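You operate a simulated robot arm through the tools that you are given. There is no shell and no other tool.

You run a simulated two-armed robot. Do the job below in one go: nothing can be reset, and whatever is moved stays where it is left.

JOB
Wind top and cross slides fully back and park the gauge holder on spot 3.
Fine: free the black lever to lift it. Set down upright: gauge holder.

Only the result counts: the job must be done as asked and must still hold three seconds after the hand-in. Knocking over, shifting, dropping, spilling or breaking anything else fails it.

ROBOT AND FRAMES
Two 7-joint arms with fingered hands on one trunk that stands fixed in place. Base frame: the origin is at the foot of the trunk, x ahead of it, y to its left, z up. Units: m, rad, N and s.
The left shoulder is at [0.07, 0.142, 1.339], the right one opposite. With the tool pointing down near the work surface each hand reaches from about 0.1 to 0.62 m from the base axis, measured 20 degrees to its own side. Payload 3.6 kg a hand.
The tool frame of a hand sits at the grasp point between the pads (the TCP): z along the fingers, y along the line on which they close. The tips reach 0.025 m beyond it. The gripper opens to 0.088 m; its body begins 0.029 m behind the TCP. The gripper is a hand of 5 fingers: y runs from the thumb to the fingers, the wrist lies at [-0.013, -0.097, -0.162] in the tool frame.
Orientation is that of the tool frame in the base frame, as a unit quaternion [w, x, y, z]. With the fingers straight down and the wrist toward the robot, the tool's x, y and z point along [0, 1, 0], [1, 0, 0] and [0, 0, -1] of the base frame.

CONTROLS
- The arms move only by the tool apply_moves. It takes "left_moves", "right_moves" or both (then of equal length, played together; a hand with none holds still); each is a list of rows, each a list of 6 numbers: the shift along the tool's x, y, z in units of 30 mm (1.0 is 30 mm), then the turn, a rotation vector about the tool's x, y, z in units of 4 degrees (1.0 is 4 degrees). In form: [[dx, dy, dz, wx, wy, wz], ...]. A call has 1 to 20 rows; each row shifts and turns the commanded pose from where the row before left it, along the tool's axes as they then stand. A call with a number of a shift or a turn outside -1 to 1 is refused whole. Rows are played at 5 a second. More than 0.05 m and 0.15 rad between two rows, and nothing of the call is played. A pose out of reach is approached as far as the arm can. The call stops where the force on the tool passes 40 N (or 10 N more than at its start, if that is more) or the arm is blocked; 0.2 s more then pass. In this call time passes only in rows, and 0.2 s behind the last. The reply holds the time, the measured pose of the TCP, the force on the tool along the base axes, the opening and the grip force, in the units named above and with some noise, with the torque about the TCP (base axes, N m) and any sound that the robot's microphone picked up.
- Cameras (640 x 400 px; columns grow to the right, rows downward): "scene" is now at [0.1261, 0.0313, 1.5583]; the picture's right is [0.39, -0.92, -0.00], its down [-0.61, -0.26, -0.75] and it looks along [0.69, 0.29, -0.66] (base axes); focal length 214 px, centre (320, 200). "left" rides on the left gripper at [-0.059, -0.079, -0.105] in its tool frame; the picture's right is [-0.73, -0.32, 0.61], its down [0.62, -0.68, 0.38] and it looks along [0.29, 0.66, 0.70] (tool axes); focal length 234 px, centre (320, 200). "right" rides on the right gripper at [0.059, -0.079, -0.105] in its tool frame; the picture's right is [-0.73, 0.32, -0.61], its down [-0.62, -0.68, 0.38] and it looks along [-0.29, 0.66, 0.70] (tool axes); focal length 234 px, centre (320, 200). There is no depth. A picture from a camera that has moved, and an enlarged one, comes with that camera's place and axes in the base frame and with its lens.
- get_image(camera): a new picture of that camera. No time passes.
- move_column(by): slides the trunk up (or, below 0, down) by that many m; the arms and the scene camera ride with it, the base frame stays. It gives what a move gives, with no picture.
- move_fingers(index, middle, ring, little, thumb_bend, thumb_turn, hand): sets how far each is bent, from 0 (flat) to 100 (curled in); at 30 the hand is open as for a grip, at 70 the pads meet at the TCP. One left out holds its place. A second passes; each finger stops where it meets its share of the squeeze, and holds until it gets a number again. It is the only way to open and close the hand. It gives what a move gives, with no picture; readings hold the bend of each and the force on index, middle, ring, little, thumb and palm. thumb_turn goes from beside the hand (0) to across from the fingers (100), as for a grip.
- head_to(pan, tilt): turns the head with the scene camera to pan (to the left, within 1.501 rad either way) and tilt (down, from -0.506 to 1.204), counted from straight ahead of the robot. It gives what a move gives.
- enlarge(camera, box): a new picture of the part [left, top, right, bottom] of that camera's present view, enlarged. No time passes.
- sign_off(): hands the job in; it is judged then, once.

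Places have to be worked out from the pictures, the camera data and where the tool is seen. Open the grippers and draw the arms clear of the work before you hand the job in, unless the task says otherwise.

The tools are called as a command line: name --argument value ..., lists and objects as JSON in quotes. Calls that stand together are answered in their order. apply_moves: Moves the arms, as the interface text tells. Its arguments: {"type":"object","properties":{"left_moves":{"type":"array"},"right_moves":{"type":"array"}},"required":[]} The other tools are called the same way: move_column (by) moves the trunk up or down; move_fingers (index, middle, ring, little, thumb_bend, thumb_turn, hand) moves the fingers one by one; head_to (pan, tilt) turns the head that bears the scene camera; get_image (camera) takes a picture; enlarge (camera, box) takes an enlarged picture of a part of a camera's view; sign_off () hands the job in.

At the start:

```text
clock: 0.0
left_eef_pos: [0.3512, 0.4446, 1.4404]
left_orientation: [0.001, 0.707, 0.707, 0.0]
left_force: [0.0, -0.3, 0.3]
left_torque: [-0.01, 0.01, -0.01]
left_opening: 0.0875
left_grasp_force: 0.1
left_shape: jaw
left_bend: [30.0, 30.0, 30.0, 30.0, 30.0, 98.0]
left_finger forces: [0.0, 0.0, 0.0, 0.1, 0.0, 0.0]
right_eef_pos: [0.4729, 0.0124, 1.4629]
right_orientation: [0.0, 0.707, 0.707, 0.0]
right_force: [-0.1, -0.2, -0.2]
right_torque: [-0.01, 0.03, -0.01]
right_opening: 0.0876
right_grasp_force: 0.1
right_shape: jaw
right_bend: [30.0, 30.0, 30.0, 30.0, 30.0, 98.0]
right_finger forces: [0.1, 0.0, 0.0, 0.1, 0.1, 0.1]
trunk travel left (down, up): [-0.875, 0.065]
head pan, tilt (commanded): [0.396, 0.726]
```

scene: 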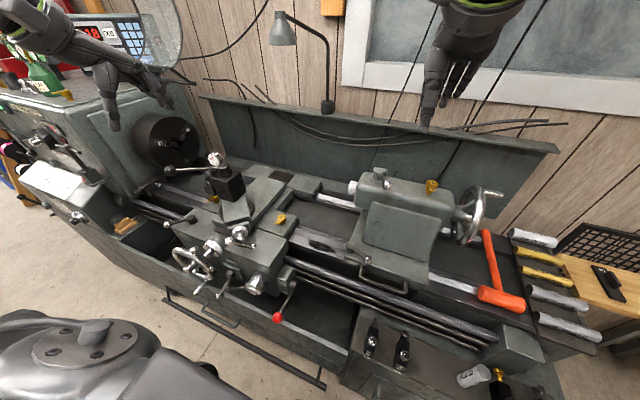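
right: 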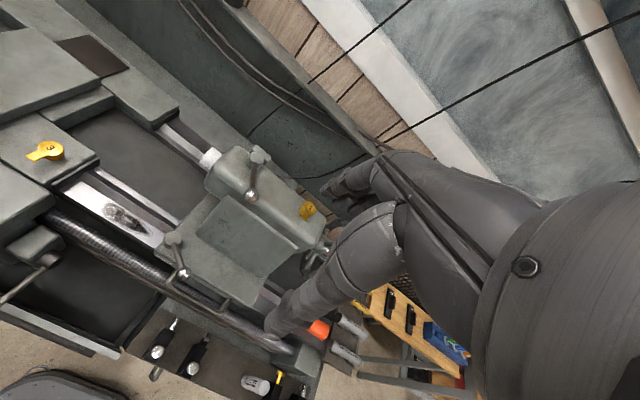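
left: 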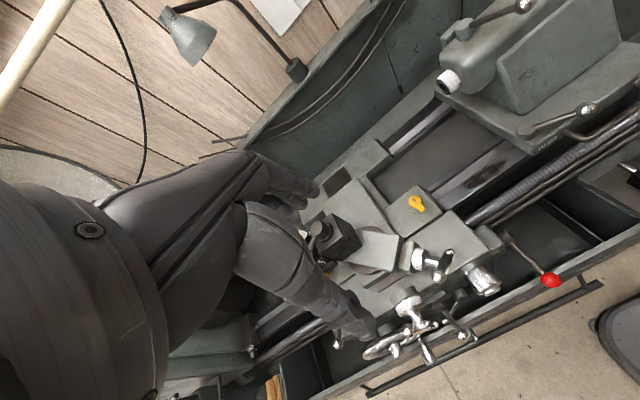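

I start by looking closer at the scene: the lathe carriage with the cross slide and top slide, and looking for the gauge holder, the black lever and the numbered spots.

enlarge --camera "scene" --box '[130, 130, 330, 330]'

enlarge --camera "scene" --box '[330, 150, 640, 400]'

enlarge --camera "scene" --box '[0, 0, 220, 220]'

enlarge --camera "left" --box '[260, 120, 580, 380]'

```text
2.00 times, centred on (230, 230) of scene
camera zoom: at [0.1261, 0.0313, 1.5583], right [0.39, -0.92, 0.0], down [-0.61, -0.26, -0.75], along [0.69, 0.29, -0.66], focal length 429 px, centre (500, 140)
```

zoom: 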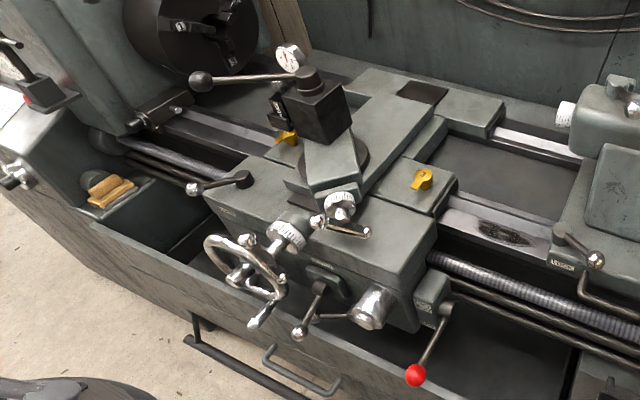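

```text
1.60 times, centred on (485, 275) of scene
camera zoom: at [0.1261, 0.0313, 1.5583], right [0.39, -0.92, 0.0], down [-0.61, -0.26, -0.75], along [0.69, 0.29, -0.66], focal length 343 px, centre (56, 80)
```

zoom: 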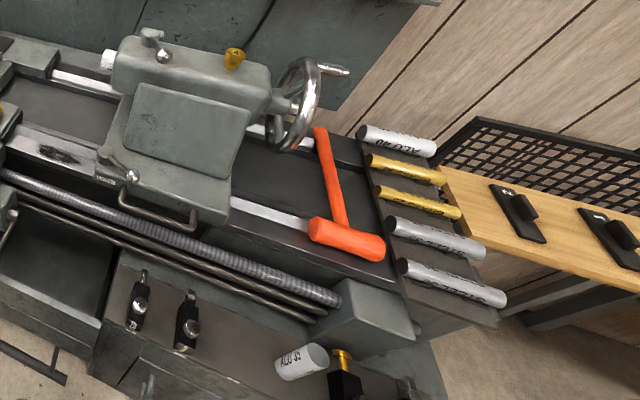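

```text
1.82 times, centred on (110, 110) of scene
camera zoom: at [0.1261, 0.0313, 1.5583], right [0.39, -0.92, 0.0], down [-0.61, -0.26, -0.75], along [0.69, 0.29, -0.66], focal length 390 px, centre (702, 364)
```

zoom: 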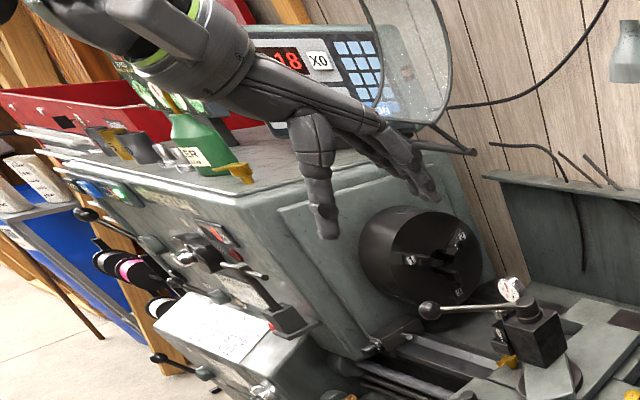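

```text
1.54 times, centred on (420, 250) of left
camera zoom: at [0.272, 0.3868, 1.5444], right [-0.32, -0.73, -0.61], down [-0.68, 0.62, -0.38], along [0.66, 0.29, -0.7], focal length 360 px, centre (166, 123)
```

zoom: 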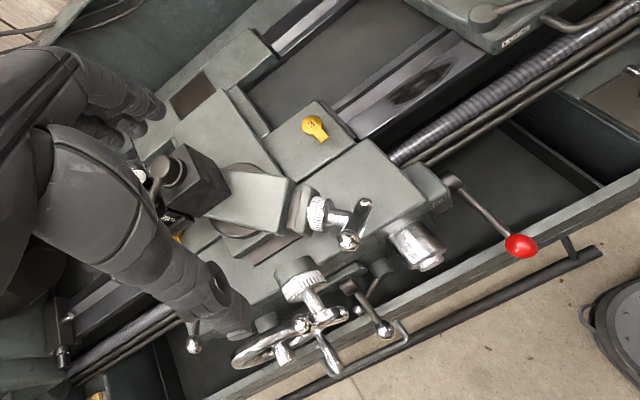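

The tool post holds a dial gauge on its left with a black-ball lever on top. I turn the head to see the bench on the right and the cabinet in front to find spot 3.

head_to --pan -0.2 --tilt 0.8

get_image --camera "scene"

```text
clock: 1.0
left_eef_pos: [0.351, 0.4458, 1.4392]
left_orientation: [0.0, 0.707, 0.707, 0.0]
left_force: [0.0, 0.9, 0.0]
left_torque: [0.02, 0.02, 0.01]
left_opening: 0.0878
left_grasp_force: 0.1
left_shape: jaw
left_bend: [30.0, 30.0, 30.0, 30.0, 30.0, 98.0]
left_finger forces: [0.0, 0.0, 0.0, 0.0, 0.0, 0.0]
right_eef_pos: [0.4734, 0.0133, 1.4626]
right_orientation: [0.0, 0.707, 0.707, 0.0]
right_force: [-0.1, 0.8, 0.1]
right_torque: [0.01, -0.02, 0.04]
right_opening: 0.0878
right_grasp_force: 0.1
right_shape: jaw
right_bend: [30.0, 30.0, 30.0, 30.0, 30.0, 98.0]
right_finger forces: [0.0, 0.0, 0.0, 0.1, 0.0, 0.0]
trunk travel left (down, up): [-0.875, 0.065]
head pan, tilt (commanded): [-0.201, 0.799]
```

```text
taken
camera scene: at [0.1277, -0.0168, 1.5523], right [-0.2, -0.98, 0.0], down [-0.7, 0.14, -0.7], along [0.68, -0.14, -0.72], focal length 214 px, centre (320, 200)
```

scene: 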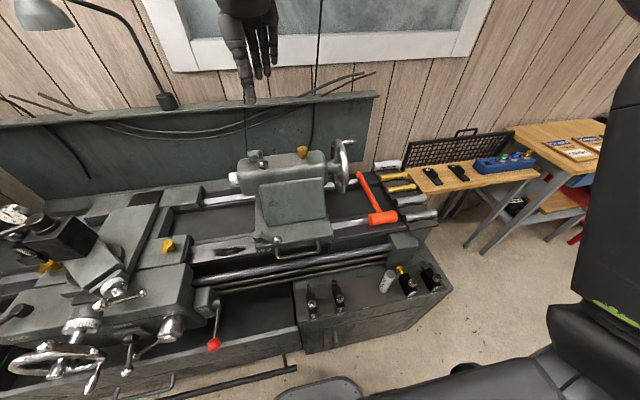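

enlarge --camera "scene" --box '[280, 240, 460, 360]'

enlarge --camera "scene" --box '[360, 120, 640, 260]'

enlarge --camera "scene" --box '[0, 190, 200, 400]'

```text
3.33 times, centred on (370, 300) of scene
camera zoom: at [0.1277, -0.0168, 1.5523], right [-0.2, -0.98, 0.0], down [-0.7, 0.14, -0.7], along [0.68, -0.14, -0.72], focal length 715 px, centre (153, -133)
```

zoom: 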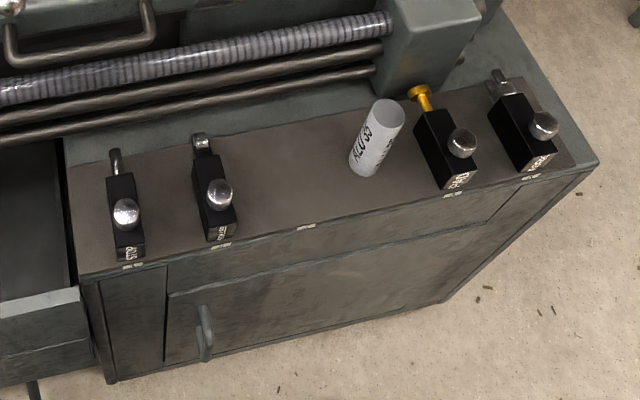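

```text
2.29 times, centred on (500, 190) of scene
camera zoom: at [0.1277, -0.0168, 1.5523], right [-0.2, -0.98, 0.0], down [-0.7, 0.14, -0.7], along [0.68, -0.14, -0.72], focal length 490 px, centre (-91, 223)
```

zoom: 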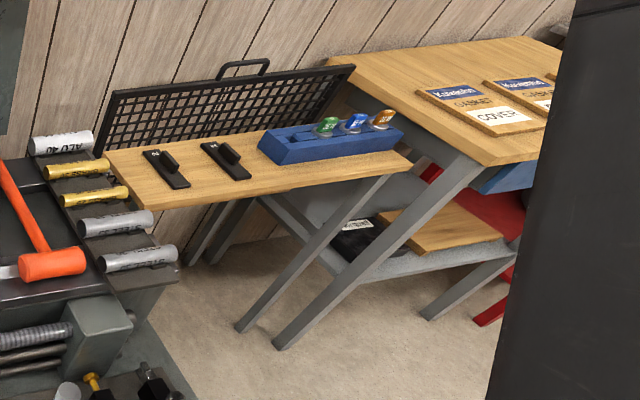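

```text
1.90 times, centred on (100, 295) of scene
camera zoom: at [0.1277, -0.0168, 1.5523], right [-0.2, -0.98, 0.0], down [-0.7, 0.14, -0.7], along [0.68, -0.14, -0.72], focal length 408 px, centre (739, 19)
```

zoom: 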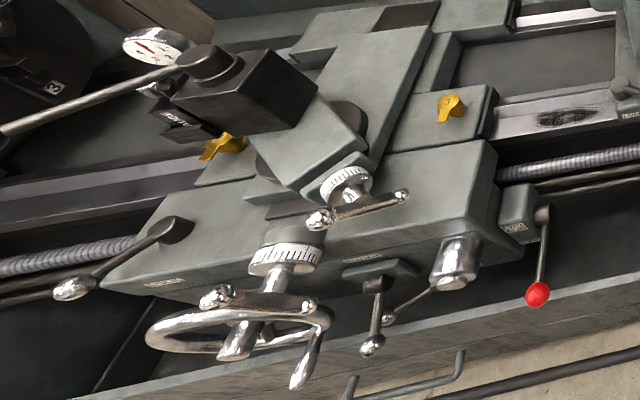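

The cabinet top in front has holders on spots 1, 2, 4 and 5 with spot 3 empty. I zoom further on labels, the carriage controls and the gauge holder.

enlarge --camera "scene" --box '[300, 270, 390, 330]'

enlarge --camera "scene" --box '[375, 255, 455, 310]'

head_to --pan 0.5 --tilt 0.85

get_image --camera "scene"

```text
6.67 times, centred on (345, 300) of scene
camera zoom: at [0.1277, -0.0168, 1.5523], right [-0.2, -0.98, 0.0], down [-0.7, 0.14, -0.7], along [0.68, -0.14, -0.72], focal length 1430 px, centre (153, -467)
```

zoom: 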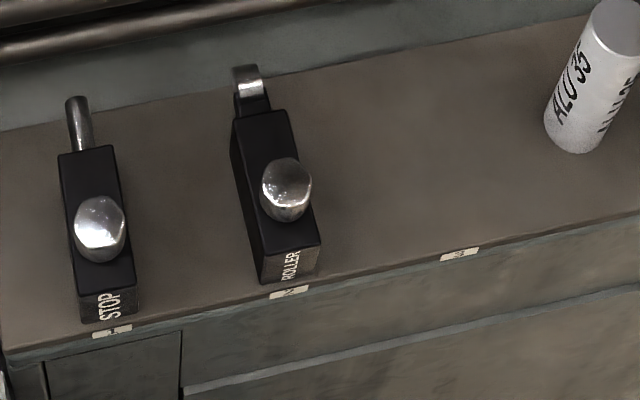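

```text
7.27 times, centred on (415, 282) of scene
camera zoom: at [0.1277, -0.0168, 1.5523], right [-0.2, -0.98, 0.0], down [-0.7, 0.14, -0.7], along [0.68, -0.14, -0.72], focal length 1560 px, centre (-371, -400)
```

zoom: 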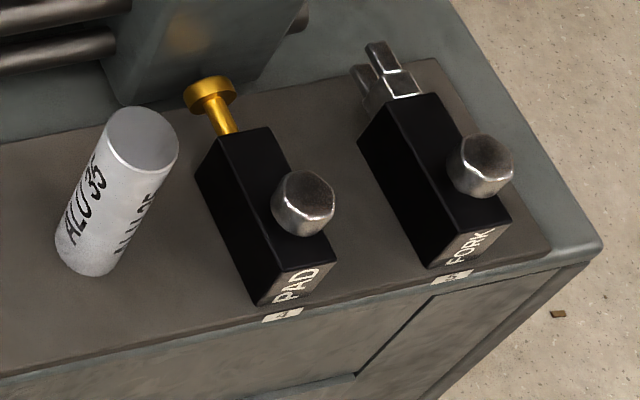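

```text
clock: 2.1
left_eef_pos: [0.3523, 0.445, 1.4395]
left_orientation: [0.0, 0.707, 0.707, 0.0]
left_force: [0.3, -0.5, -0.2]
left_torque: [0.01, 0.02, -0.02]
left_opening: 0.0881
left_grasp_force: 0.0
left_shape: jaw
left_bend: [30.0, 30.0, 30.0, 30.0, 30.0, 98.0]
left_finger forces: [0.0, 0.0, 0.1, 0.0, 0.1, 0.0]
right_eef_pos: [0.4739, 0.0135, 1.4633]
right_orientation: [0.0, 0.707, 0.707, 0.0]
right_force: [0.7, 0.0, -0.2]
right_torque: [-0.01, 0.01, 0.01]
right_opening: 0.0876
right_grasp_force: 0.1
right_shape: jaw
right_bend: [30.0, 30.0, 30.0, 30.0, 30.0, 98.0]
right_finger forces: [0.1, 0.0, 0.0, 0.1, 0.0, 0.0]
trunk travel left (down, up): [-0.875, 0.065]
head pan, tilt (commanded): [0.499, 0.85]
```

```text
taken
camera scene: at [0.1173, 0.0364, 1.5482], right [0.48, -0.88, 0.0], down [-0.66, -0.36, -0.66], along [0.58, 0.32, -0.75], focal length 214 px, centre (320, 200)
```

scene: 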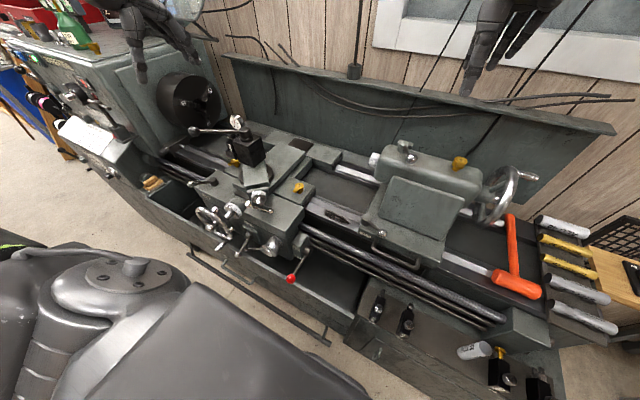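

I zoom on the carriage controls now.

enlarge --camera "scene" --box '[180, 100, 340, 200]'

enlarge --camera "scene" --box '[180, 180, 320, 290]'

enlarge --camera "scene" --box '[210, 105, 270, 145]'

enlarge --camera "right" --box '[130, 300, 290, 400]'

```text
4.00 times, centred on (260, 150) of scene
camera zoom: at [0.1173, 0.0364, 1.5482], right [0.48, -0.88, 0.0], down [-0.66, -0.36, -0.66], along [0.58, 0.32, -0.75], focal length 858 px, centre (560, 400)
```

zoom: 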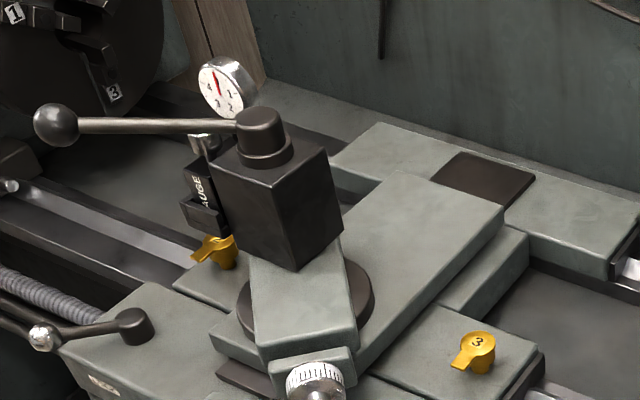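

```text
3.64 times, centred on (250, 235) of scene
camera zoom: at [0.1173, 0.0364, 1.5482], right [0.48, -0.88, 0.0], down [-0.66, -0.36, -0.66], along [0.58, 0.32, -0.75], focal length 780 px, centre (574, 73)
```

zoom: 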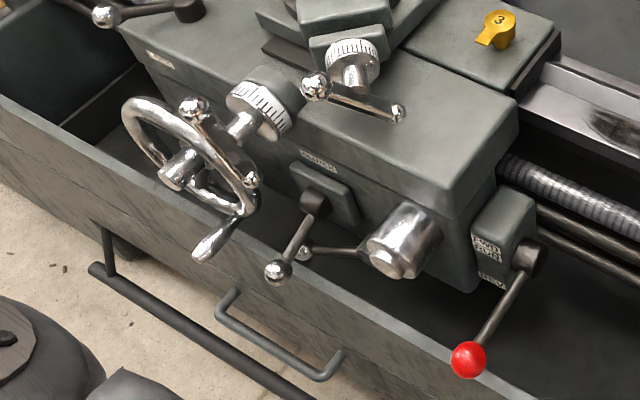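

```text
10.00 times, centred on (240, 125) of scene
camera zoom: at [0.1173, 0.0364, 1.5482], right [0.48, -0.88, 0.0], down [-0.66, -0.36, -0.66], along [0.58, 0.32, -0.75], focal length 2145 px, centre (1120, 950)
```

zoom: 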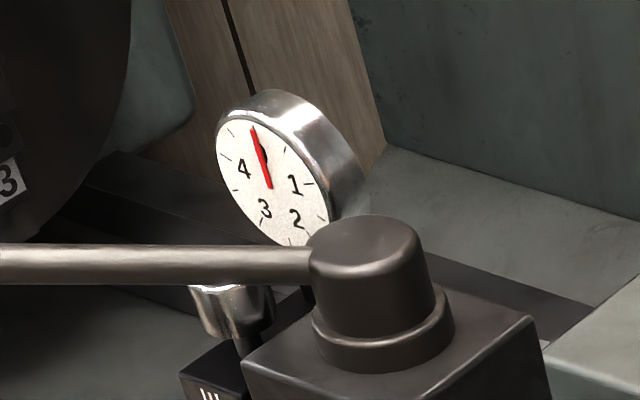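

```text
4.00 times, centred on (210, 350) of right
camera zoom: at [0.3941, 0.0717, 1.5669], right [0.32, -0.73, 0.61], down [-0.68, -0.62, -0.38], along [0.66, -0.29, -0.7], focal length 937 px, centre (760, -400)
```

zoom: 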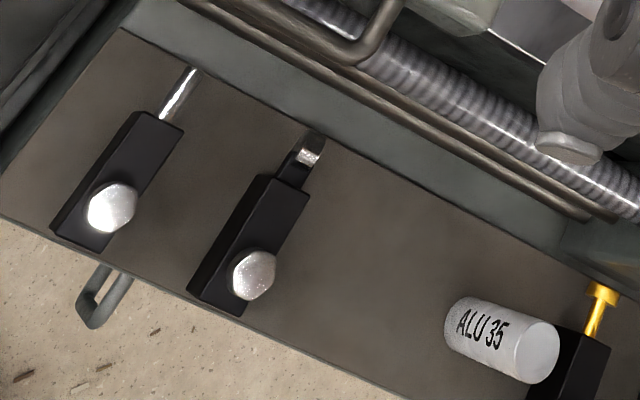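

The gauge sits at the post around (0.54, 0.55, 1.18) with the lever ball to its left, the top-slide crank is near (0.40, 0.44, 1.03), and cabinet spot 3 is around (0.42, -0.25, 0.66). I pull the right hand back out of the way and bring the left hand down and nearer the robot to view the cranks with its camera.

apply_moves --left_moves '[[0, -0.6, 1, 0, 0, 0], [0, -0.6, 1, 0, 0, 0], [0, -0.6, 1, 0, 0, 0], [0, -0.6, 1, 0, 0, 0], [0, -0.6, 1, 0, 0, 0]]' --right_moves '[[-1, -1, 0, 0, 0, 0], [-1, -1, 0, 0, 0, 0], [-1, -1, 0, 0, 0, 0], [-1, -1, 0, 0, 0, 0], [-1, -1, 0, 0, 0, 0]]'

get_image --camera "left"

get_image --camera "scene"

```text
clock: 3.3
left_eef_pos: [0.2582, 0.4442, 1.2893]
left_orientation: [0.0, 0.707, 0.707, 0.002]
left_force: [0.3, 0.1, 0.8]
left_torque: [0.03, -0.01, 0.0]
left_opening: 0.0877
left_grasp_force: 0.0
left_shape: jaw
left_bend: [30.0, 30.0, 30.0, 30.0, 30.0, 98.0]
left_finger forces: [0.1, 0.0, 0.0, 0.1, 0.0, 0.1]
right_eef_pos: [0.3295, -0.1311, 1.4527]
right_orientation: [-0.001, 0.706, 0.708, 0.002]
right_force: [-0.8, -0.7, 0.5]
right_torque: [0.0, -0.02, -0.02]
right_opening: 0.0875
right_grasp_force: 0.2
right_shape: jaw
right_bend: [30.0, 30.0, 30.0, 30.0, 30.0, 98.0]
right_finger forces: [0.0, 0.0, 0.1, 0.1, 0.0, 0.0]
right hand out of reach, approached as far as the arm can: row 5
trunk travel left (down, up): [-0.875, 0.065]
head pan, tilt (commanded): [0.499, 0.85]
```

```text
taken
camera left: at [0.1787, 0.3847, 1.3932], right [-0.32, -0.73, -0.61], down [-0.68, 0.62, -0.38], along [0.66, 0.29, -0.69], focal length 234 px, centre (320, 200)
```

left: 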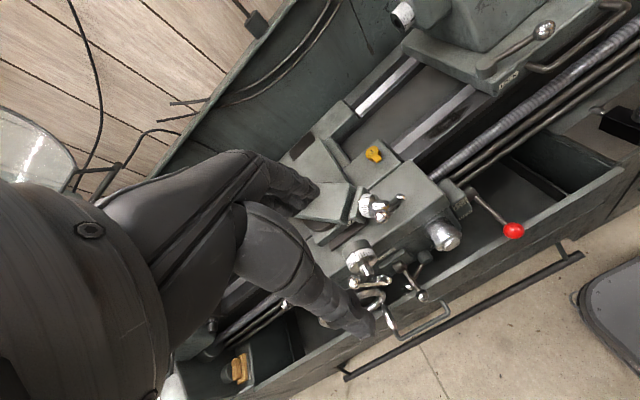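

```text
taken
camera scene: at [0.1138, 0.0342, 1.5486], right [0.48, -0.88, 0.0], down [-0.66, -0.36, -0.66], along [0.58, 0.32, -0.75], focal length 214 px, centre (320, 200)
```

scene: 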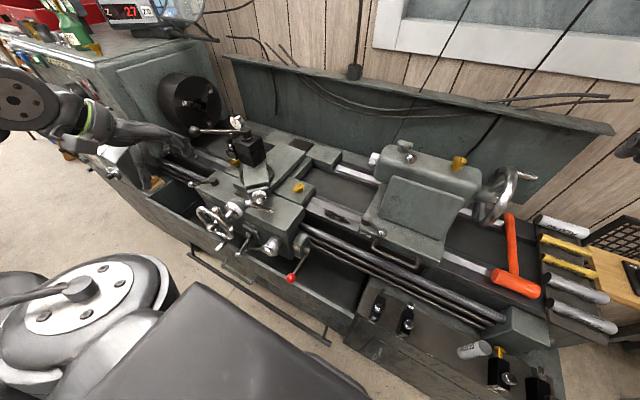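

The digital readout on the headstock shows numbers; I zoom there and on the cranks from the left camera.

enlarge --camera "left" --box '[330, 180, 490, 330]'

enlarge --camera "scene" --box '[80, 0, 200, 60]'

enlarge --camera "scene" --box '[190, 175, 320, 285]'

```text
2.67 times, centred on (410, 255) of left
camera zoom: at [0.1787, 0.3847, 1.3932], right [-0.32, -0.73, -0.61], down [-0.68, 0.62, -0.38], along [0.66, 0.29, -0.69], focal length 624 px, centre (80, 53)
```

zoom: 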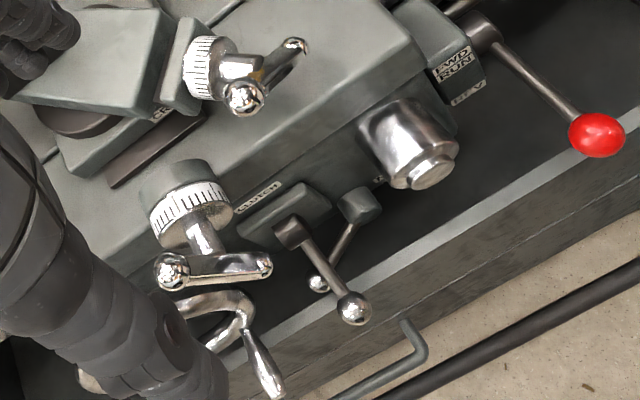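

```text
5.33 times, centred on (140, 30) of scene
camera zoom: at [0.1138, 0.0342, 1.5486], right [0.48, -0.88, 0.0], down [-0.66, -0.36, -0.66], along [0.58, 0.32, -0.75], focal length 1144 px, centre (1280, 1107)
```

zoom: 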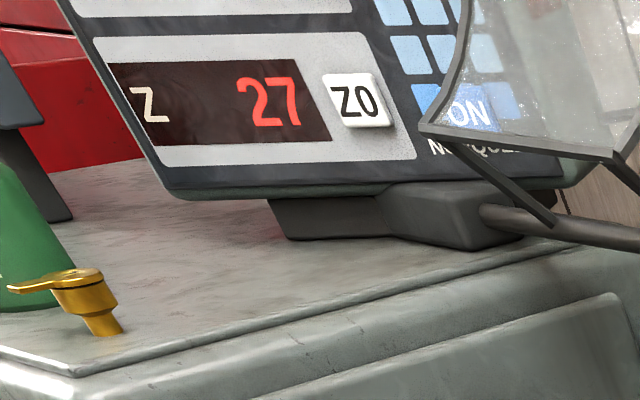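

```text
3.64 times, centred on (255, 230) of scene
camera zoom: at [0.1138, 0.0342, 1.5486], right [0.48, -0.88, 0.0], down [-0.66, -0.36, -0.66], along [0.58, 0.32, -0.75], focal length 780 px, centre (556, 91)
```

zoom: 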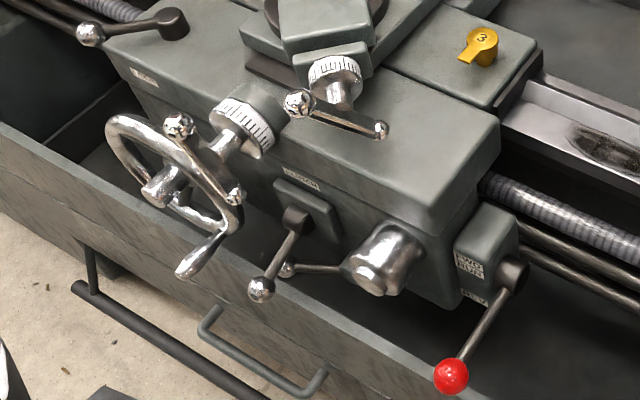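

The DRO reads X 18 / Z 27, and both slide cranks are ball cranks with dials. Before approaching I check the finger geometry of the left hand: pinch index and thumb and keep the other fingers curled, viewing with the scene camera.

move_fingers --hand "left" --index 55 --middle 100 --ring 100 --little 100 --thumb_bend 55 --thumb_turn 98

head_to --pan 1.1 --tilt 0.7

get_image --camera "scene"

get_image --camera "left"

```text
clock: 4.3
left_eef_pos: [0.263, 0.4467, 1.2882]
left_orientation: [0.0, 0.707, 0.707, 0.001]
left_force: [-0.8, -0.1, -0.2]
left_torque: [0.01, -0.01, 0.0]
left_opening: 0.031
left_grasp_force: 0.1
left_shape: fingers
left_bend: [55.0, 100.0, 100.0, 100.0, 55.0, 99.0]
left_finger forces: [0.1, 0.1, 0.0, 0.0, 0.1, 0.0]
right_eef_pos: [0.3338, -0.1278, 1.4533]
right_orientation: [0.0, 0.707, 0.708, 0.0]
right_force: [-0.5, -0.2, -0.5]
right_torque: [-0.01, -0.01, 0.0]
right_opening: 0.0877
right_grasp_force: 0.0
right_shape: jaw
right_bend: [30.0, 30.0, 30.0, 30.0, 30.0, 98.0]
right_finger forces: [0.0, 0.0, 0.0, 0.0, 0.0, 0.0]
trunk travel left (down, up): [-0.875, 0.065]
head pan, tilt (commanded): [0.499, 0.85]
```

```text
clock: 5.3
left_eef_pos: [0.2617, 0.4457, 1.2881]
left_orientation: [-0.001, 0.708, 0.707, 0.0]
left_force: [0.0, -0.1, -0.1]
left_torque: [0.02, 0.0, -0.01]
left_opening: 0.0311
left_grasp_force: 0.0
left_shape: fingers
left_bend: [55.0, 100.0, 100.0, 100.0, 55.0, 99.0]
left_finger forces: [0.0, 0.0, 0.1, 0.0, 0.1, 0.0]
right_eef_pos: [0.3352, -0.1284, 1.4523]
right_orientation: [0.0, 0.707, 0.707, 0.001]
right_force: [0.2, 0.1, -0.4]
right_torque: [-0.01, -0.02, 0.01]
right_opening: 0.0877
right_grasp_force: 0.0
right_shape: jaw
right_bend: [30.0, 30.0, 30.0, 30.0, 30.0, 98.0]
right_finger forces: [0.0, 0.0, 0.0, 0.0, 0.1, 0.0]
trunk travel left (down, up): [-0.875, 0.065]
head pan, tilt (commanded): [1.1, 0.7]
```

```text
taken
camera scene: at [0.0872, 0.0746, 1.5605], right [0.89, -0.45, 0.0], down [-0.29, -0.57, -0.76], along [0.35, 0.68, -0.64], focal length 214 px, centre (320, 200)
```

scene: 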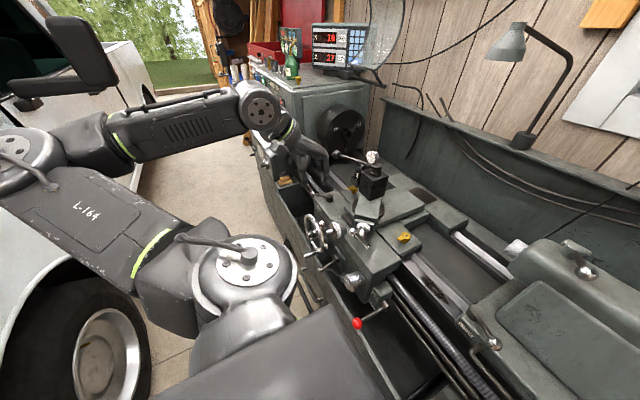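

```text
taken
camera left: at [0.1821, 0.3868, 1.3926], right [-0.32, -0.73, -0.61], down [-0.68, 0.62, -0.38], along [0.66, 0.29, -0.7], focal length 234 px, centre (320, 200)
```

left: 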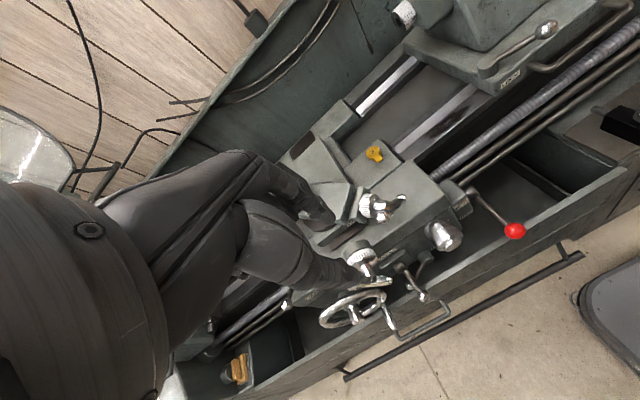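

enlarge --camera "scene" --box '[240, 90, 440, 290]'

enlarge --camera "scene" --box '[260, 110, 360, 210]'

enlarge --camera "scene" --box '[300, 15, 380, 75]'

enlarge --camera "left" --box '[200, 130, 420, 330]'

```text
2.00 times, centred on (340, 190) of scene
camera zoom: at [0.0872, 0.0746, 1.5605], right [0.89, -0.45, 0.0], down [-0.29, -0.57, -0.76], along [0.35, 0.68, -0.64], focal length 429 px, centre (280, 220)
```

zoom: 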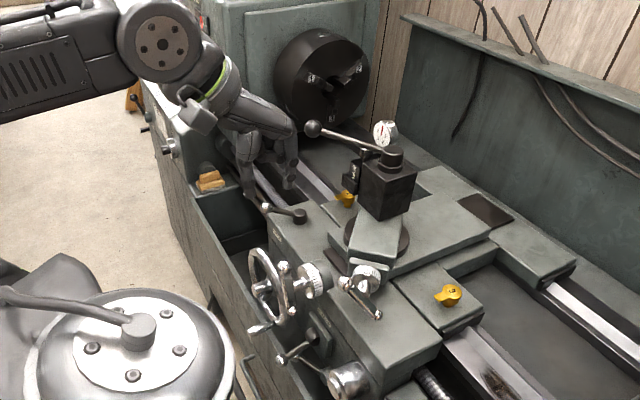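

```text
4.00 times, centred on (310, 160) of scene
camera zoom: at [0.0872, 0.0746, 1.5605], right [0.89, -0.45, 0.0], down [-0.29, -0.57, -0.76], along [0.35, 0.68, -0.64], focal length 858 px, centre (360, 360)
```

zoom: 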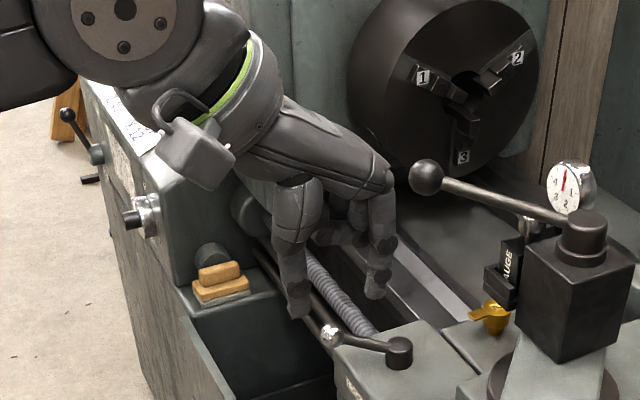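

```text
6.67 times, centred on (340, 45) of scene
camera zoom: at [0.0872, 0.0746, 1.5605], right [0.89, -0.45, 0.0], down [-0.29, -0.57, -0.76], along [0.35, 0.68, -0.64], focal length 1430 px, centre (187, 1233)
```

zoom: 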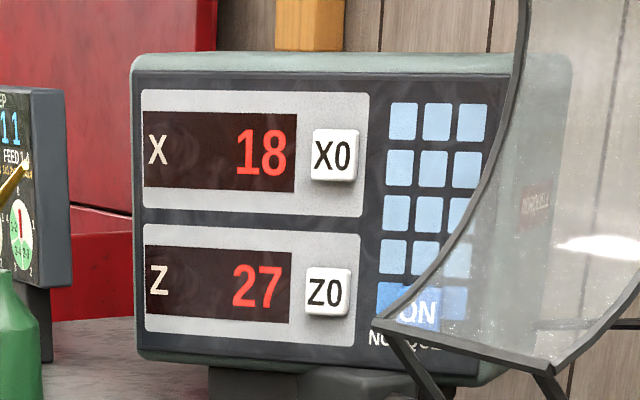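

```text
2.00 times, centred on (310, 230) of left
camera zoom: at [0.1821, 0.3868, 1.3926], right [-0.32, -0.73, -0.61], down [-0.68, 0.62, -0.38], along [0.66, 0.29, -0.7], focal length 468 px, centre (340, 140)
```

zoom: 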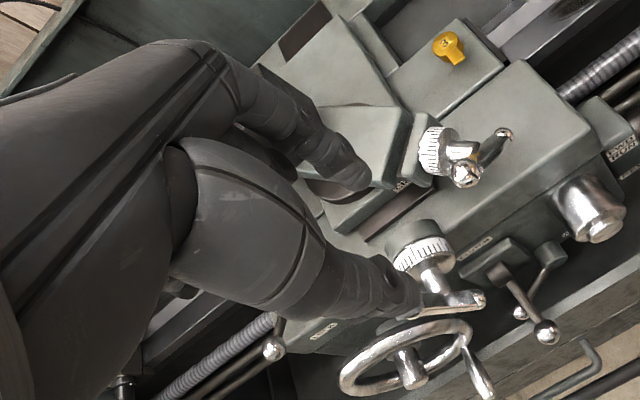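

The scene camera from this pan gives a good view (DRO X 18, Z 27). I zoom strongly on both cranks, the post and the holder.

enlarge --camera "scene" --box '[352, 210, 392, 250]'

enlarge --camera "scene" --box '[300, 205, 360, 265]'

enlarge --camera "scene" --box '[335, 140, 395, 200]'

enlarge --camera "left" --box '[340, 180, 420, 250]'

```text
10.00 times, centred on (372, 230) of scene
camera zoom: at [0.0872, 0.0746, 1.5605], right [0.89, -0.45, 0.0], down [-0.29, -0.57, -0.76], along [0.35, 0.68, -0.64], focal length 2145 px, centre (-200, -100)
```

zoom: 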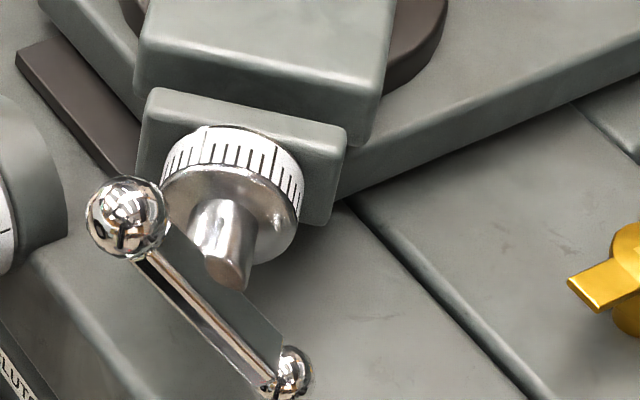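

```text
6.67 times, centred on (330, 235) of scene
camera zoom: at [0.0872, 0.0746, 1.5605], right [0.89, -0.45, 0.0], down [-0.29, -0.57, -0.76], along [0.35, 0.68, -0.64], focal length 1430 px, centre (253, -33)
```

zoom: 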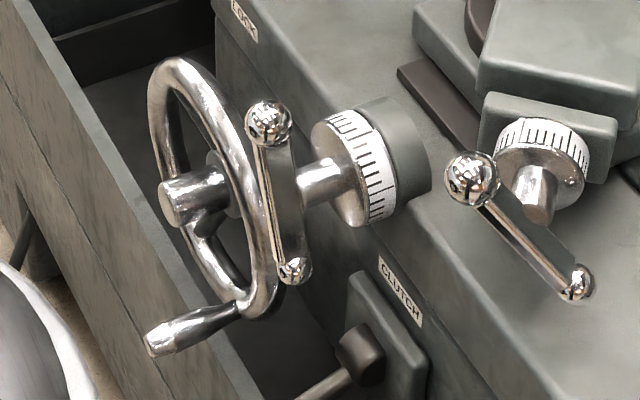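

```text
6.67 times, centred on (365, 170) of scene
camera zoom: at [0.0872, 0.0746, 1.5605], right [0.89, -0.45, 0.0], down [-0.29, -0.57, -0.76], along [0.35, 0.68, -0.64], focal length 1430 px, centre (20, 400)
```

zoom: 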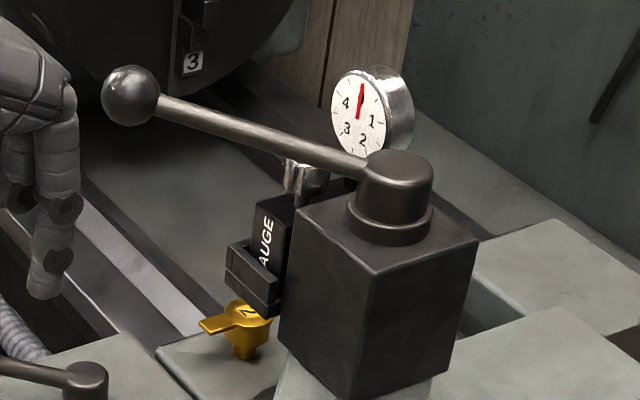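

```text
5.71 times, centred on (380, 215) of left
camera zoom: at [0.1821, 0.3868, 1.3926], right [-0.32, -0.73, -0.61], down [-0.68, 0.62, -0.38], along [0.66, 0.29, -0.7], focal length 1338 px, centre (-23, 114)
```

zoom: 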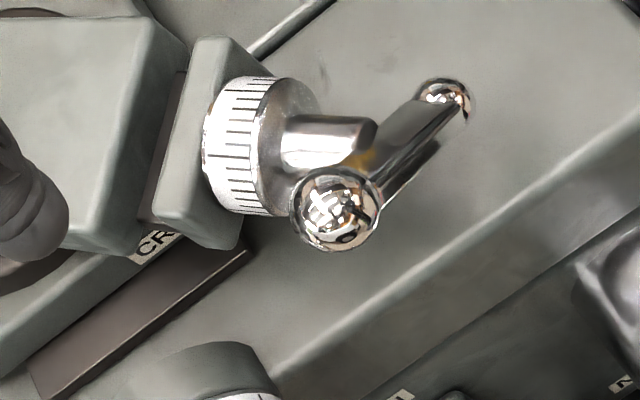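

Cranks are flat bars with a big ball (Ø≈26 mm) on one end: top-slide crank centre ≈(0.417, 0.421, 1.005) with its axis at 45° towards me, cross-slide crank ≈(0.345, 0.544, 0.945) with its axis along x. I lower the trunk by 0.2 m to bring the shoulders nearer to work height and gain parallax.

move_column --by -0.2

head_to --pan 1.0 --tilt 0.55

get_image --camera "scene"

```text
clock: 7.4
left_eef_pos: [0.2604, 0.4448, 1.0878]
left_orientation: [0.0, 0.707, 0.707, 0.001]
left_force: [0.6, -0.3, 0.1]
left_torque: [-0.02, 0.05, 0.04]
left_opening: 0.0311
left_grasp_force: 0.0
left_shape: fingers
left_bend: [55.0, 100.0, 100.0, 100.0, 55.0, 99.0]
left_finger forces: [0.0, 0.1, 0.1, 0.0, 0.0, 0.0]
right_eef_pos: [0.3339, -0.1273, 1.2524]
right_orientation: [-0.001, 0.707, 0.707, 0.0]
right_force: [-0.5, -0.2, -0.1]
right_torque: [0.01, 0.01, 0.03]
right_opening: 0.0874
right_grasp_force: 0.1
right_shape: jaw
right_bend: [30.0, 30.0, 30.0, 30.0, 30.0, 98.0]
right_finger forces: [0.1, 0.0, 0.0, 0.1, 0.1, 0.1]
trunk travel left (down, up): [-0.675, 0.265]
head pan, tilt (commanded): [1.1, 0.7]
```

```text
clock: 8.1
left_eef_pos: [0.2617, 0.4462, 1.0881]
left_orientation: [0.0, 0.707, 0.707, 0.0]
left_force: [0.5, 0.0, 0.4]
left_torque: [-0.01, 0.0, -0.01]
left_opening: 0.0312
left_grasp_force: 0.0
left_shape: fingers
left_bend: [55.0, 100.0, 100.0, 100.0, 55.0, 99.0]
left_finger forces: [0.0, 0.0, 0.0, 0.1, 0.0, 0.1]
right_eef_pos: [0.334, -0.1273, 1.2521]
right_orientation: [-0.001, 0.706, 0.708, 0.0]
right_force: [0.0, -0.3, 0.2]
right_torque: [-0.02, 0.04, -0.02]
right_opening: 0.0879
right_grasp_force: 0.0
right_shape: jaw
right_bend: [30.0, 30.0, 30.0, 30.0, 30.0, 98.0]
right_finger forces: [0.0, 0.0, 0.1, 0.0, 0.0, 0.1]
trunk travel left (down, up): [-0.675, 0.265]
head pan, tilt (commanded): [1.0, 0.55]
```

```text
taken
camera scene: at [0.097, 0.0746, 1.3736], right [0.84, -0.54, 0.0], down [-0.28, -0.44, -0.85], along [0.46, 0.72, -0.52], focal length 214 px, centre (320, 200)
```

scene: 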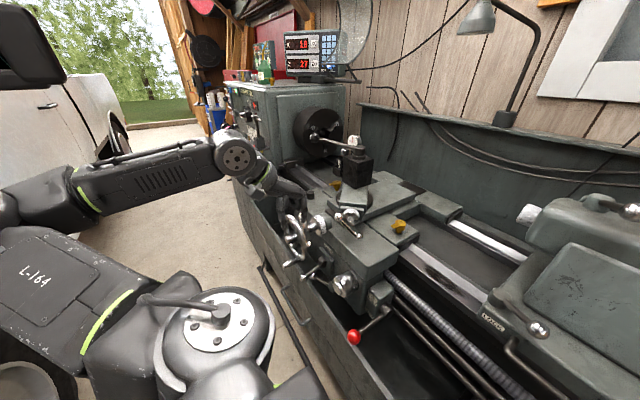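

enlarge --camera "scene" --box '[250, 170, 400, 310]'

enlarge --camera "scene" --box '[270, 190, 340, 270]'

enlarge --camera "scene" --box '[325, 195, 375, 245]'

enlarge --camera "scene" --box '[310, 125, 390, 195]'

```text
2.86 times, centred on (325, 240) of scene
camera zoom: at [0.097, 0.0746, 1.3736], right [0.84, -0.54, 0.0], down [-0.28, -0.44, -0.85], along [0.46, 0.72, -0.52], focal length 613 px, centre (306, 86)
```

zoom: 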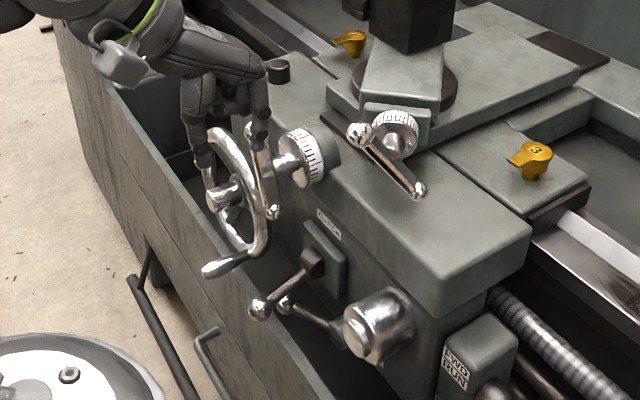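

```text
5.00 times, centred on (305, 230) of scene
camera zoom: at [0.097, 0.0746, 1.3736], right [0.84, -0.54, 0.0], down [-0.28, -0.44, -0.85], along [0.46, 0.72, -0.52], focal length 1072 px, centre (395, 50)
```

zoom: 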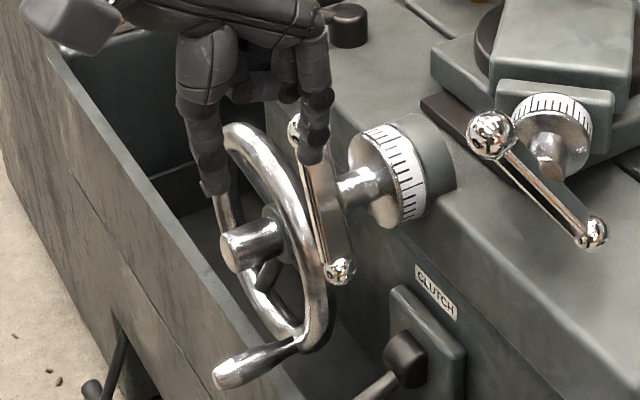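

```text
8.00 times, centred on (350, 220) of scene
camera zoom: at [0.097, 0.0746, 1.3736], right [0.84, -0.54, 0.0], down [-0.28, -0.44, -0.85], along [0.46, 0.72, -0.52], focal length 1716 px, centre (80, 40)
```

zoom: 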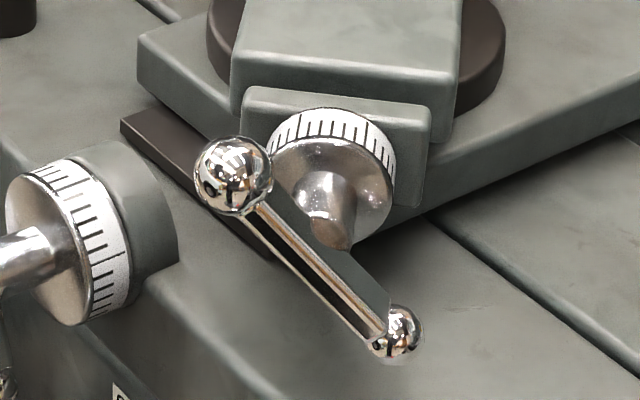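

```text
5.71 times, centred on (350, 160) of scene
camera zoom: at [0.097, 0.0746, 1.3736], right [0.84, -0.54, 0.0], down [-0.28, -0.44, -0.85], along [0.46, 0.72, -0.52], focal length 1226 px, centre (149, 429)
```

zoom: 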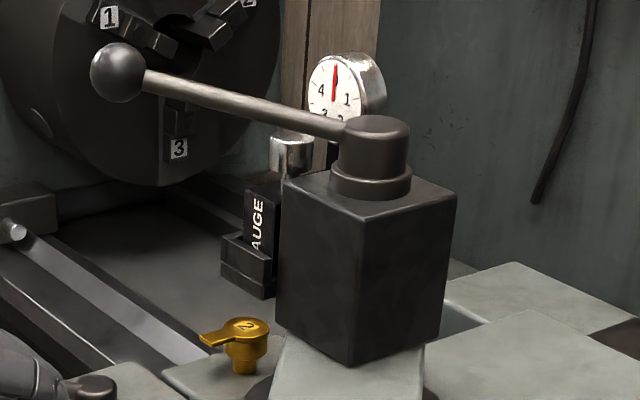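

I refine: top crank centre ≈(0.4165, 0.4215, 1.002), R≈0.044, ball up-left; cross crank centre ≈(0.3435, 0.542, 0.9425), R≈0.049; the carriage handwheel hub is lower left (0.33, 0.68, 0.80). I now close index and thumb into a stiff "poker" and look at its shape.

move_fingers --hand "left" --index 70 --thumb_bend 70

enlarge --camera "scene" --box '[230, 130, 330, 230]'

enlarge --camera "left" --box '[200, 150, 440, 330]'

```text
clock: 9.1
left_eef_pos: [0.2615, 0.4456, 1.0877]
left_orientation: [0.0, 0.707, 0.707, -0.001]
left_force: [-0.3, -0.2, -0.2]
left_torque: [0.01, -0.01, -0.01]
left_opening: 0.0
left_grasp_force: 0.1
left_shape: fingers
left_bend: [70.0, 100.0, 100.0, 100.0, 70.0, 100.0]
left_finger forces: [0.0, 0.0, 0.0, 0.0, 0.0, 0.0]
right_eef_pos: [0.3343, -0.1272, 1.2536]
right_orientation: [-0.001, 0.706, 0.708, 0.0]
right_force: [-0.4, -0.2, -0.9]
right_torque: [-0.03, -0.02, 0.03]
right_opening: 0.0876
right_grasp_force: 0.0
right_shape: jaw
right_bend: [30.0, 30.0, 30.0, 30.0, 30.0, 98.0]
right_finger forces: [0.1, 0.0, 0.1, 0.0, 0.0, 0.0]
trunk travel left (down, up): [-0.675, 0.265]
head pan, tilt (commanded): [1.0, 0.55]
```

```text
4.00 times, centred on (280, 180) of scene
camera zoom: at [0.097, 0.0746, 1.3736], right [0.84, -0.54, 0.0], down [-0.28, -0.44, -0.85], along [0.46, 0.72, -0.52], focal length 858 px, centre (480, 280)
```

zoom: 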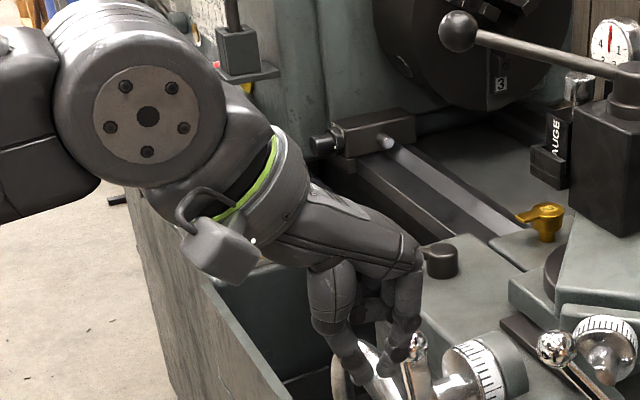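

```text
2.22 times, centred on (320, 240) of left
camera zoom: at [0.1821, 0.3869, 1.1925], right [-0.32, -0.73, -0.61], down [-0.68, 0.62, -0.38], along [0.66, 0.29, -0.7], focal length 520 px, centre (320, 111)
```

zoom: 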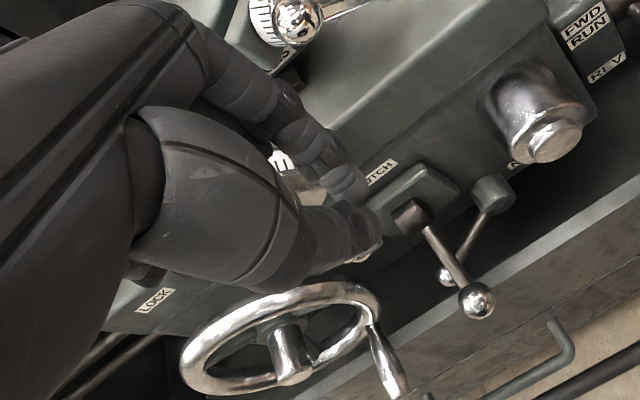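

Index and thumb meet nicely as a poker centred on the TCP. I raise the trunk 0.15 m (the wrist would otherwise be too near the shoulder) and then turn the left hand so its fingers point along the top-slide crank axis, tilted ~30° down.

move_column --by 0.15

apply_moves --left_moves '[[0, 0, 0, 0, 0, -1], [0, 0, 0, 0, 0, -1], [0, 0, 0, 0, 0, -1], [0, 0, 0, 0, 0, -1], [0, 0, 0, 0, 0, -1], [0, 0, 0, 0, 0, -1], [0, 0, 0, 0, 0, -1], [0, 0, 0, 0, 0, -1], [0, 0, 0, 0, 0, -1], [0, 0, 0, 0, 0, -1], [0, 0, 0, 0, 0, -1], [0, 0, 0, 0, 0, -0.25]]'

```text
clock: 10.9
left_eef_pos: [0.2616, 0.4452, 1.238]
left_orientation: [0.0, 0.707, 0.707, -0.001]
left_force: [0.3, 0.2, -1.4]
left_torque: [0.0, -0.03, 0.0]
left_opening: 0.0
left_grasp_force: 0.0
left_shape: fingers
left_bend: [70.0, 100.0, 100.0, 100.0, 70.0, 100.0]
left_finger forces: [0.0, 0.0, 0.1, 0.0, 0.0, 0.1]
right_eef_pos: [0.3338, -0.1275, 1.4031]
right_orientation: [-0.001, 0.707, 0.708, 0.001]
right_force: [-0.5, 0.7, -0.2]
right_torque: [0.0, 0.0, -0.02]
right_opening: 0.0876
right_grasp_force: 0.0
right_shape: jaw
right_bend: [30.0, 30.0, 30.0, 30.0, 30.0, 98.0]
right_finger forces: [0.0, 0.0, 0.0, 0.0, 0.0, 0.1]
trunk travel left (down, up): [-0.825, 0.115]
head pan, tilt (commanded): [1.0, 0.55]
```

```text
clock: 13.5
left_eef_pos: [0.2639, 0.4492, 1.2395]
left_orientation: [0.0, 0.382, 0.924, 0.0]
left_force: [1.1, 0.0, 0.6]
left_torque: [0.0, 0.08, 0.0]
left_opening: 0.0001
left_grasp_force: 0.0
left_shape: fingers
left_bend: [70.0, 100.0, 100.0, 100.0, 70.0, 100.0]
left_finger forces: [0.0, 0.1, 0.1, 0.1, 0.0, 0.0]
left hand out of reach, approached as far as the arm can: row 11
right_eef_pos: [0.3332, -0.1274, 1.4025]
right_orientation: [-0.001, 0.706, 0.708, 0.001]
right_force: [0.6, -0.3, -0.4]
right_torque: [0.01, 0.01, -0.04]
right_opening: 0.0876
right_grasp_force: 0.1
right_shape: jaw
right_bend: [30.0, 30.0, 30.0, 30.0, 30.0, 98.0]
right_finger forces: [0.1, 0.0, 0.0, 0.0, 0.0, 0.2]
trunk travel left (down, up): [-0.825, 0.115]
head pan, tilt (commanded): [1.0, 0.55]
```

Orientation is right. I raise the trunk 0.1 m more for elbow room, then move over in front of the top crank and pitch the hand.

move_column --by 0.1

apply_moves --left_moves '[[-0.518, 0.07, 0.917, 0, 0, 0], [-0.518, 0.07, 0.917, 0, 0, 0], [-0.518, 0.07, 0.917, 0, 0, 0], [-0.518, 0.07, 0.917, 0, 0, 0], [-0.518, 0.07, 0.917, 0, 0, 0], [-0.518, 0.07, 0.917, 0, 0, 0], [-0.518, 0.07, 0.917, 0, 0, 0], [-0.518, 0.07, 0.917, 0, 0, 0], [0, 0, 0, -1, 0, 0], [0, 0, 0, -1, 0, 0], [0, 0, 0, -1, 0, 0], [0, 0, 0, -1, 0, 0], [0, 0, 0, -1, 0, 0], [0, 0, 0, -1, 0, 0], [0, 0, 0, -1, 0, 0], [0, 0, 0, -1, 0, 0]]'

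get_image --camera "scene"

```text
clock: 14.8
left_eef_pos: [0.2628, 0.4494, 1.3401]
left_orientation: [-0.002, 0.382, 0.924, -0.001]
left_force: [-0.2, -0.3, 0.0]
left_torque: [0.01, -0.02, -0.01]
left_opening: 0.0001
left_grasp_force: 0.1
left_shape: fingers
left_bend: [70.0, 100.0, 100.0, 100.0, 70.0, 100.0]
left_finger forces: [0.0, 0.0, 0.0, 0.0, 0.0, 0.1]
right_eef_pos: [0.3351, -0.128, 1.5028]
right_orientation: [-0.001, 0.707, 0.708, 0.001]
right_force: [0.7, 0.6, -0.2]
right_torque: [0.01, 0.0, -0.03]
right_opening: 0.0875
right_grasp_force: 0.2
right_shape: jaw
right_bend: [30.0, 30.0, 30.0, 30.0, 30.0, 98.0]
right_finger forces: [0.0, 0.1, 0.1, 0.1, 0.1, 0.1]
trunk travel left (down, up): [-0.925, 0.015]
head pan, tilt (commanded): [1.0, 0.55]
```

```text
clock: 18.2
left_eef_pos: [0.3968, 0.4341, 1.1477]
left_orientation: [0.091, 0.368, 0.897, 0.229]
left_force: [-0.2, -0.2, 0.7]
left_torque: [-0.02, 0.01, 0.03]
left_opening: 0.0
left_grasp_force: 0.0
left_shape: fingers
left_bend: [70.0, 100.0, 100.0, 100.0, 70.0, 100.0]
left_finger forces: [0.0, 0.0, 0.1, 0.1, 0.1, 0.0]
left hand out of reach, approached as far as the arm can: row 1, 2, 3, 10, 11, 12, 14, 15, 16
right_eef_pos: [0.3349, -0.1277, 1.5028]
right_orientation: [-0.001, 0.706, 0.708, 0.001]
right_force: [0.3, 0.0, 0.3]
right_torque: [0.02, 0.0, -0.02]
right_opening: 0.0879
right_grasp_force: 0.2
right_shape: jaw
right_bend: [30.0, 30.0, 30.0, 30.0, 30.0, 98.0]
right_finger forces: [0.1, 0.1, 0.1, 0.0, 0.0, 0.1]
trunk travel left (down, up): [-0.925, 0.015]
head pan, tilt (commanded): [1.0, 0.55]
```

```text
taken
camera scene: at [0.098, 0.0737, 1.6236], right [0.84, -0.54, 0.0], down [-0.28, -0.44, -0.85], along [0.46, 0.72, -0.52], focal length 214 px, centre (320, 200)
```

scene: 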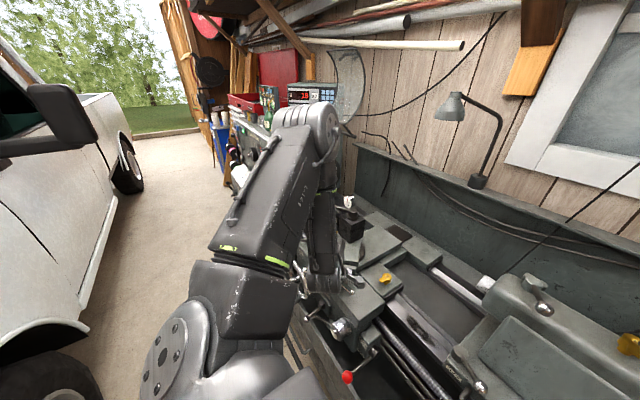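

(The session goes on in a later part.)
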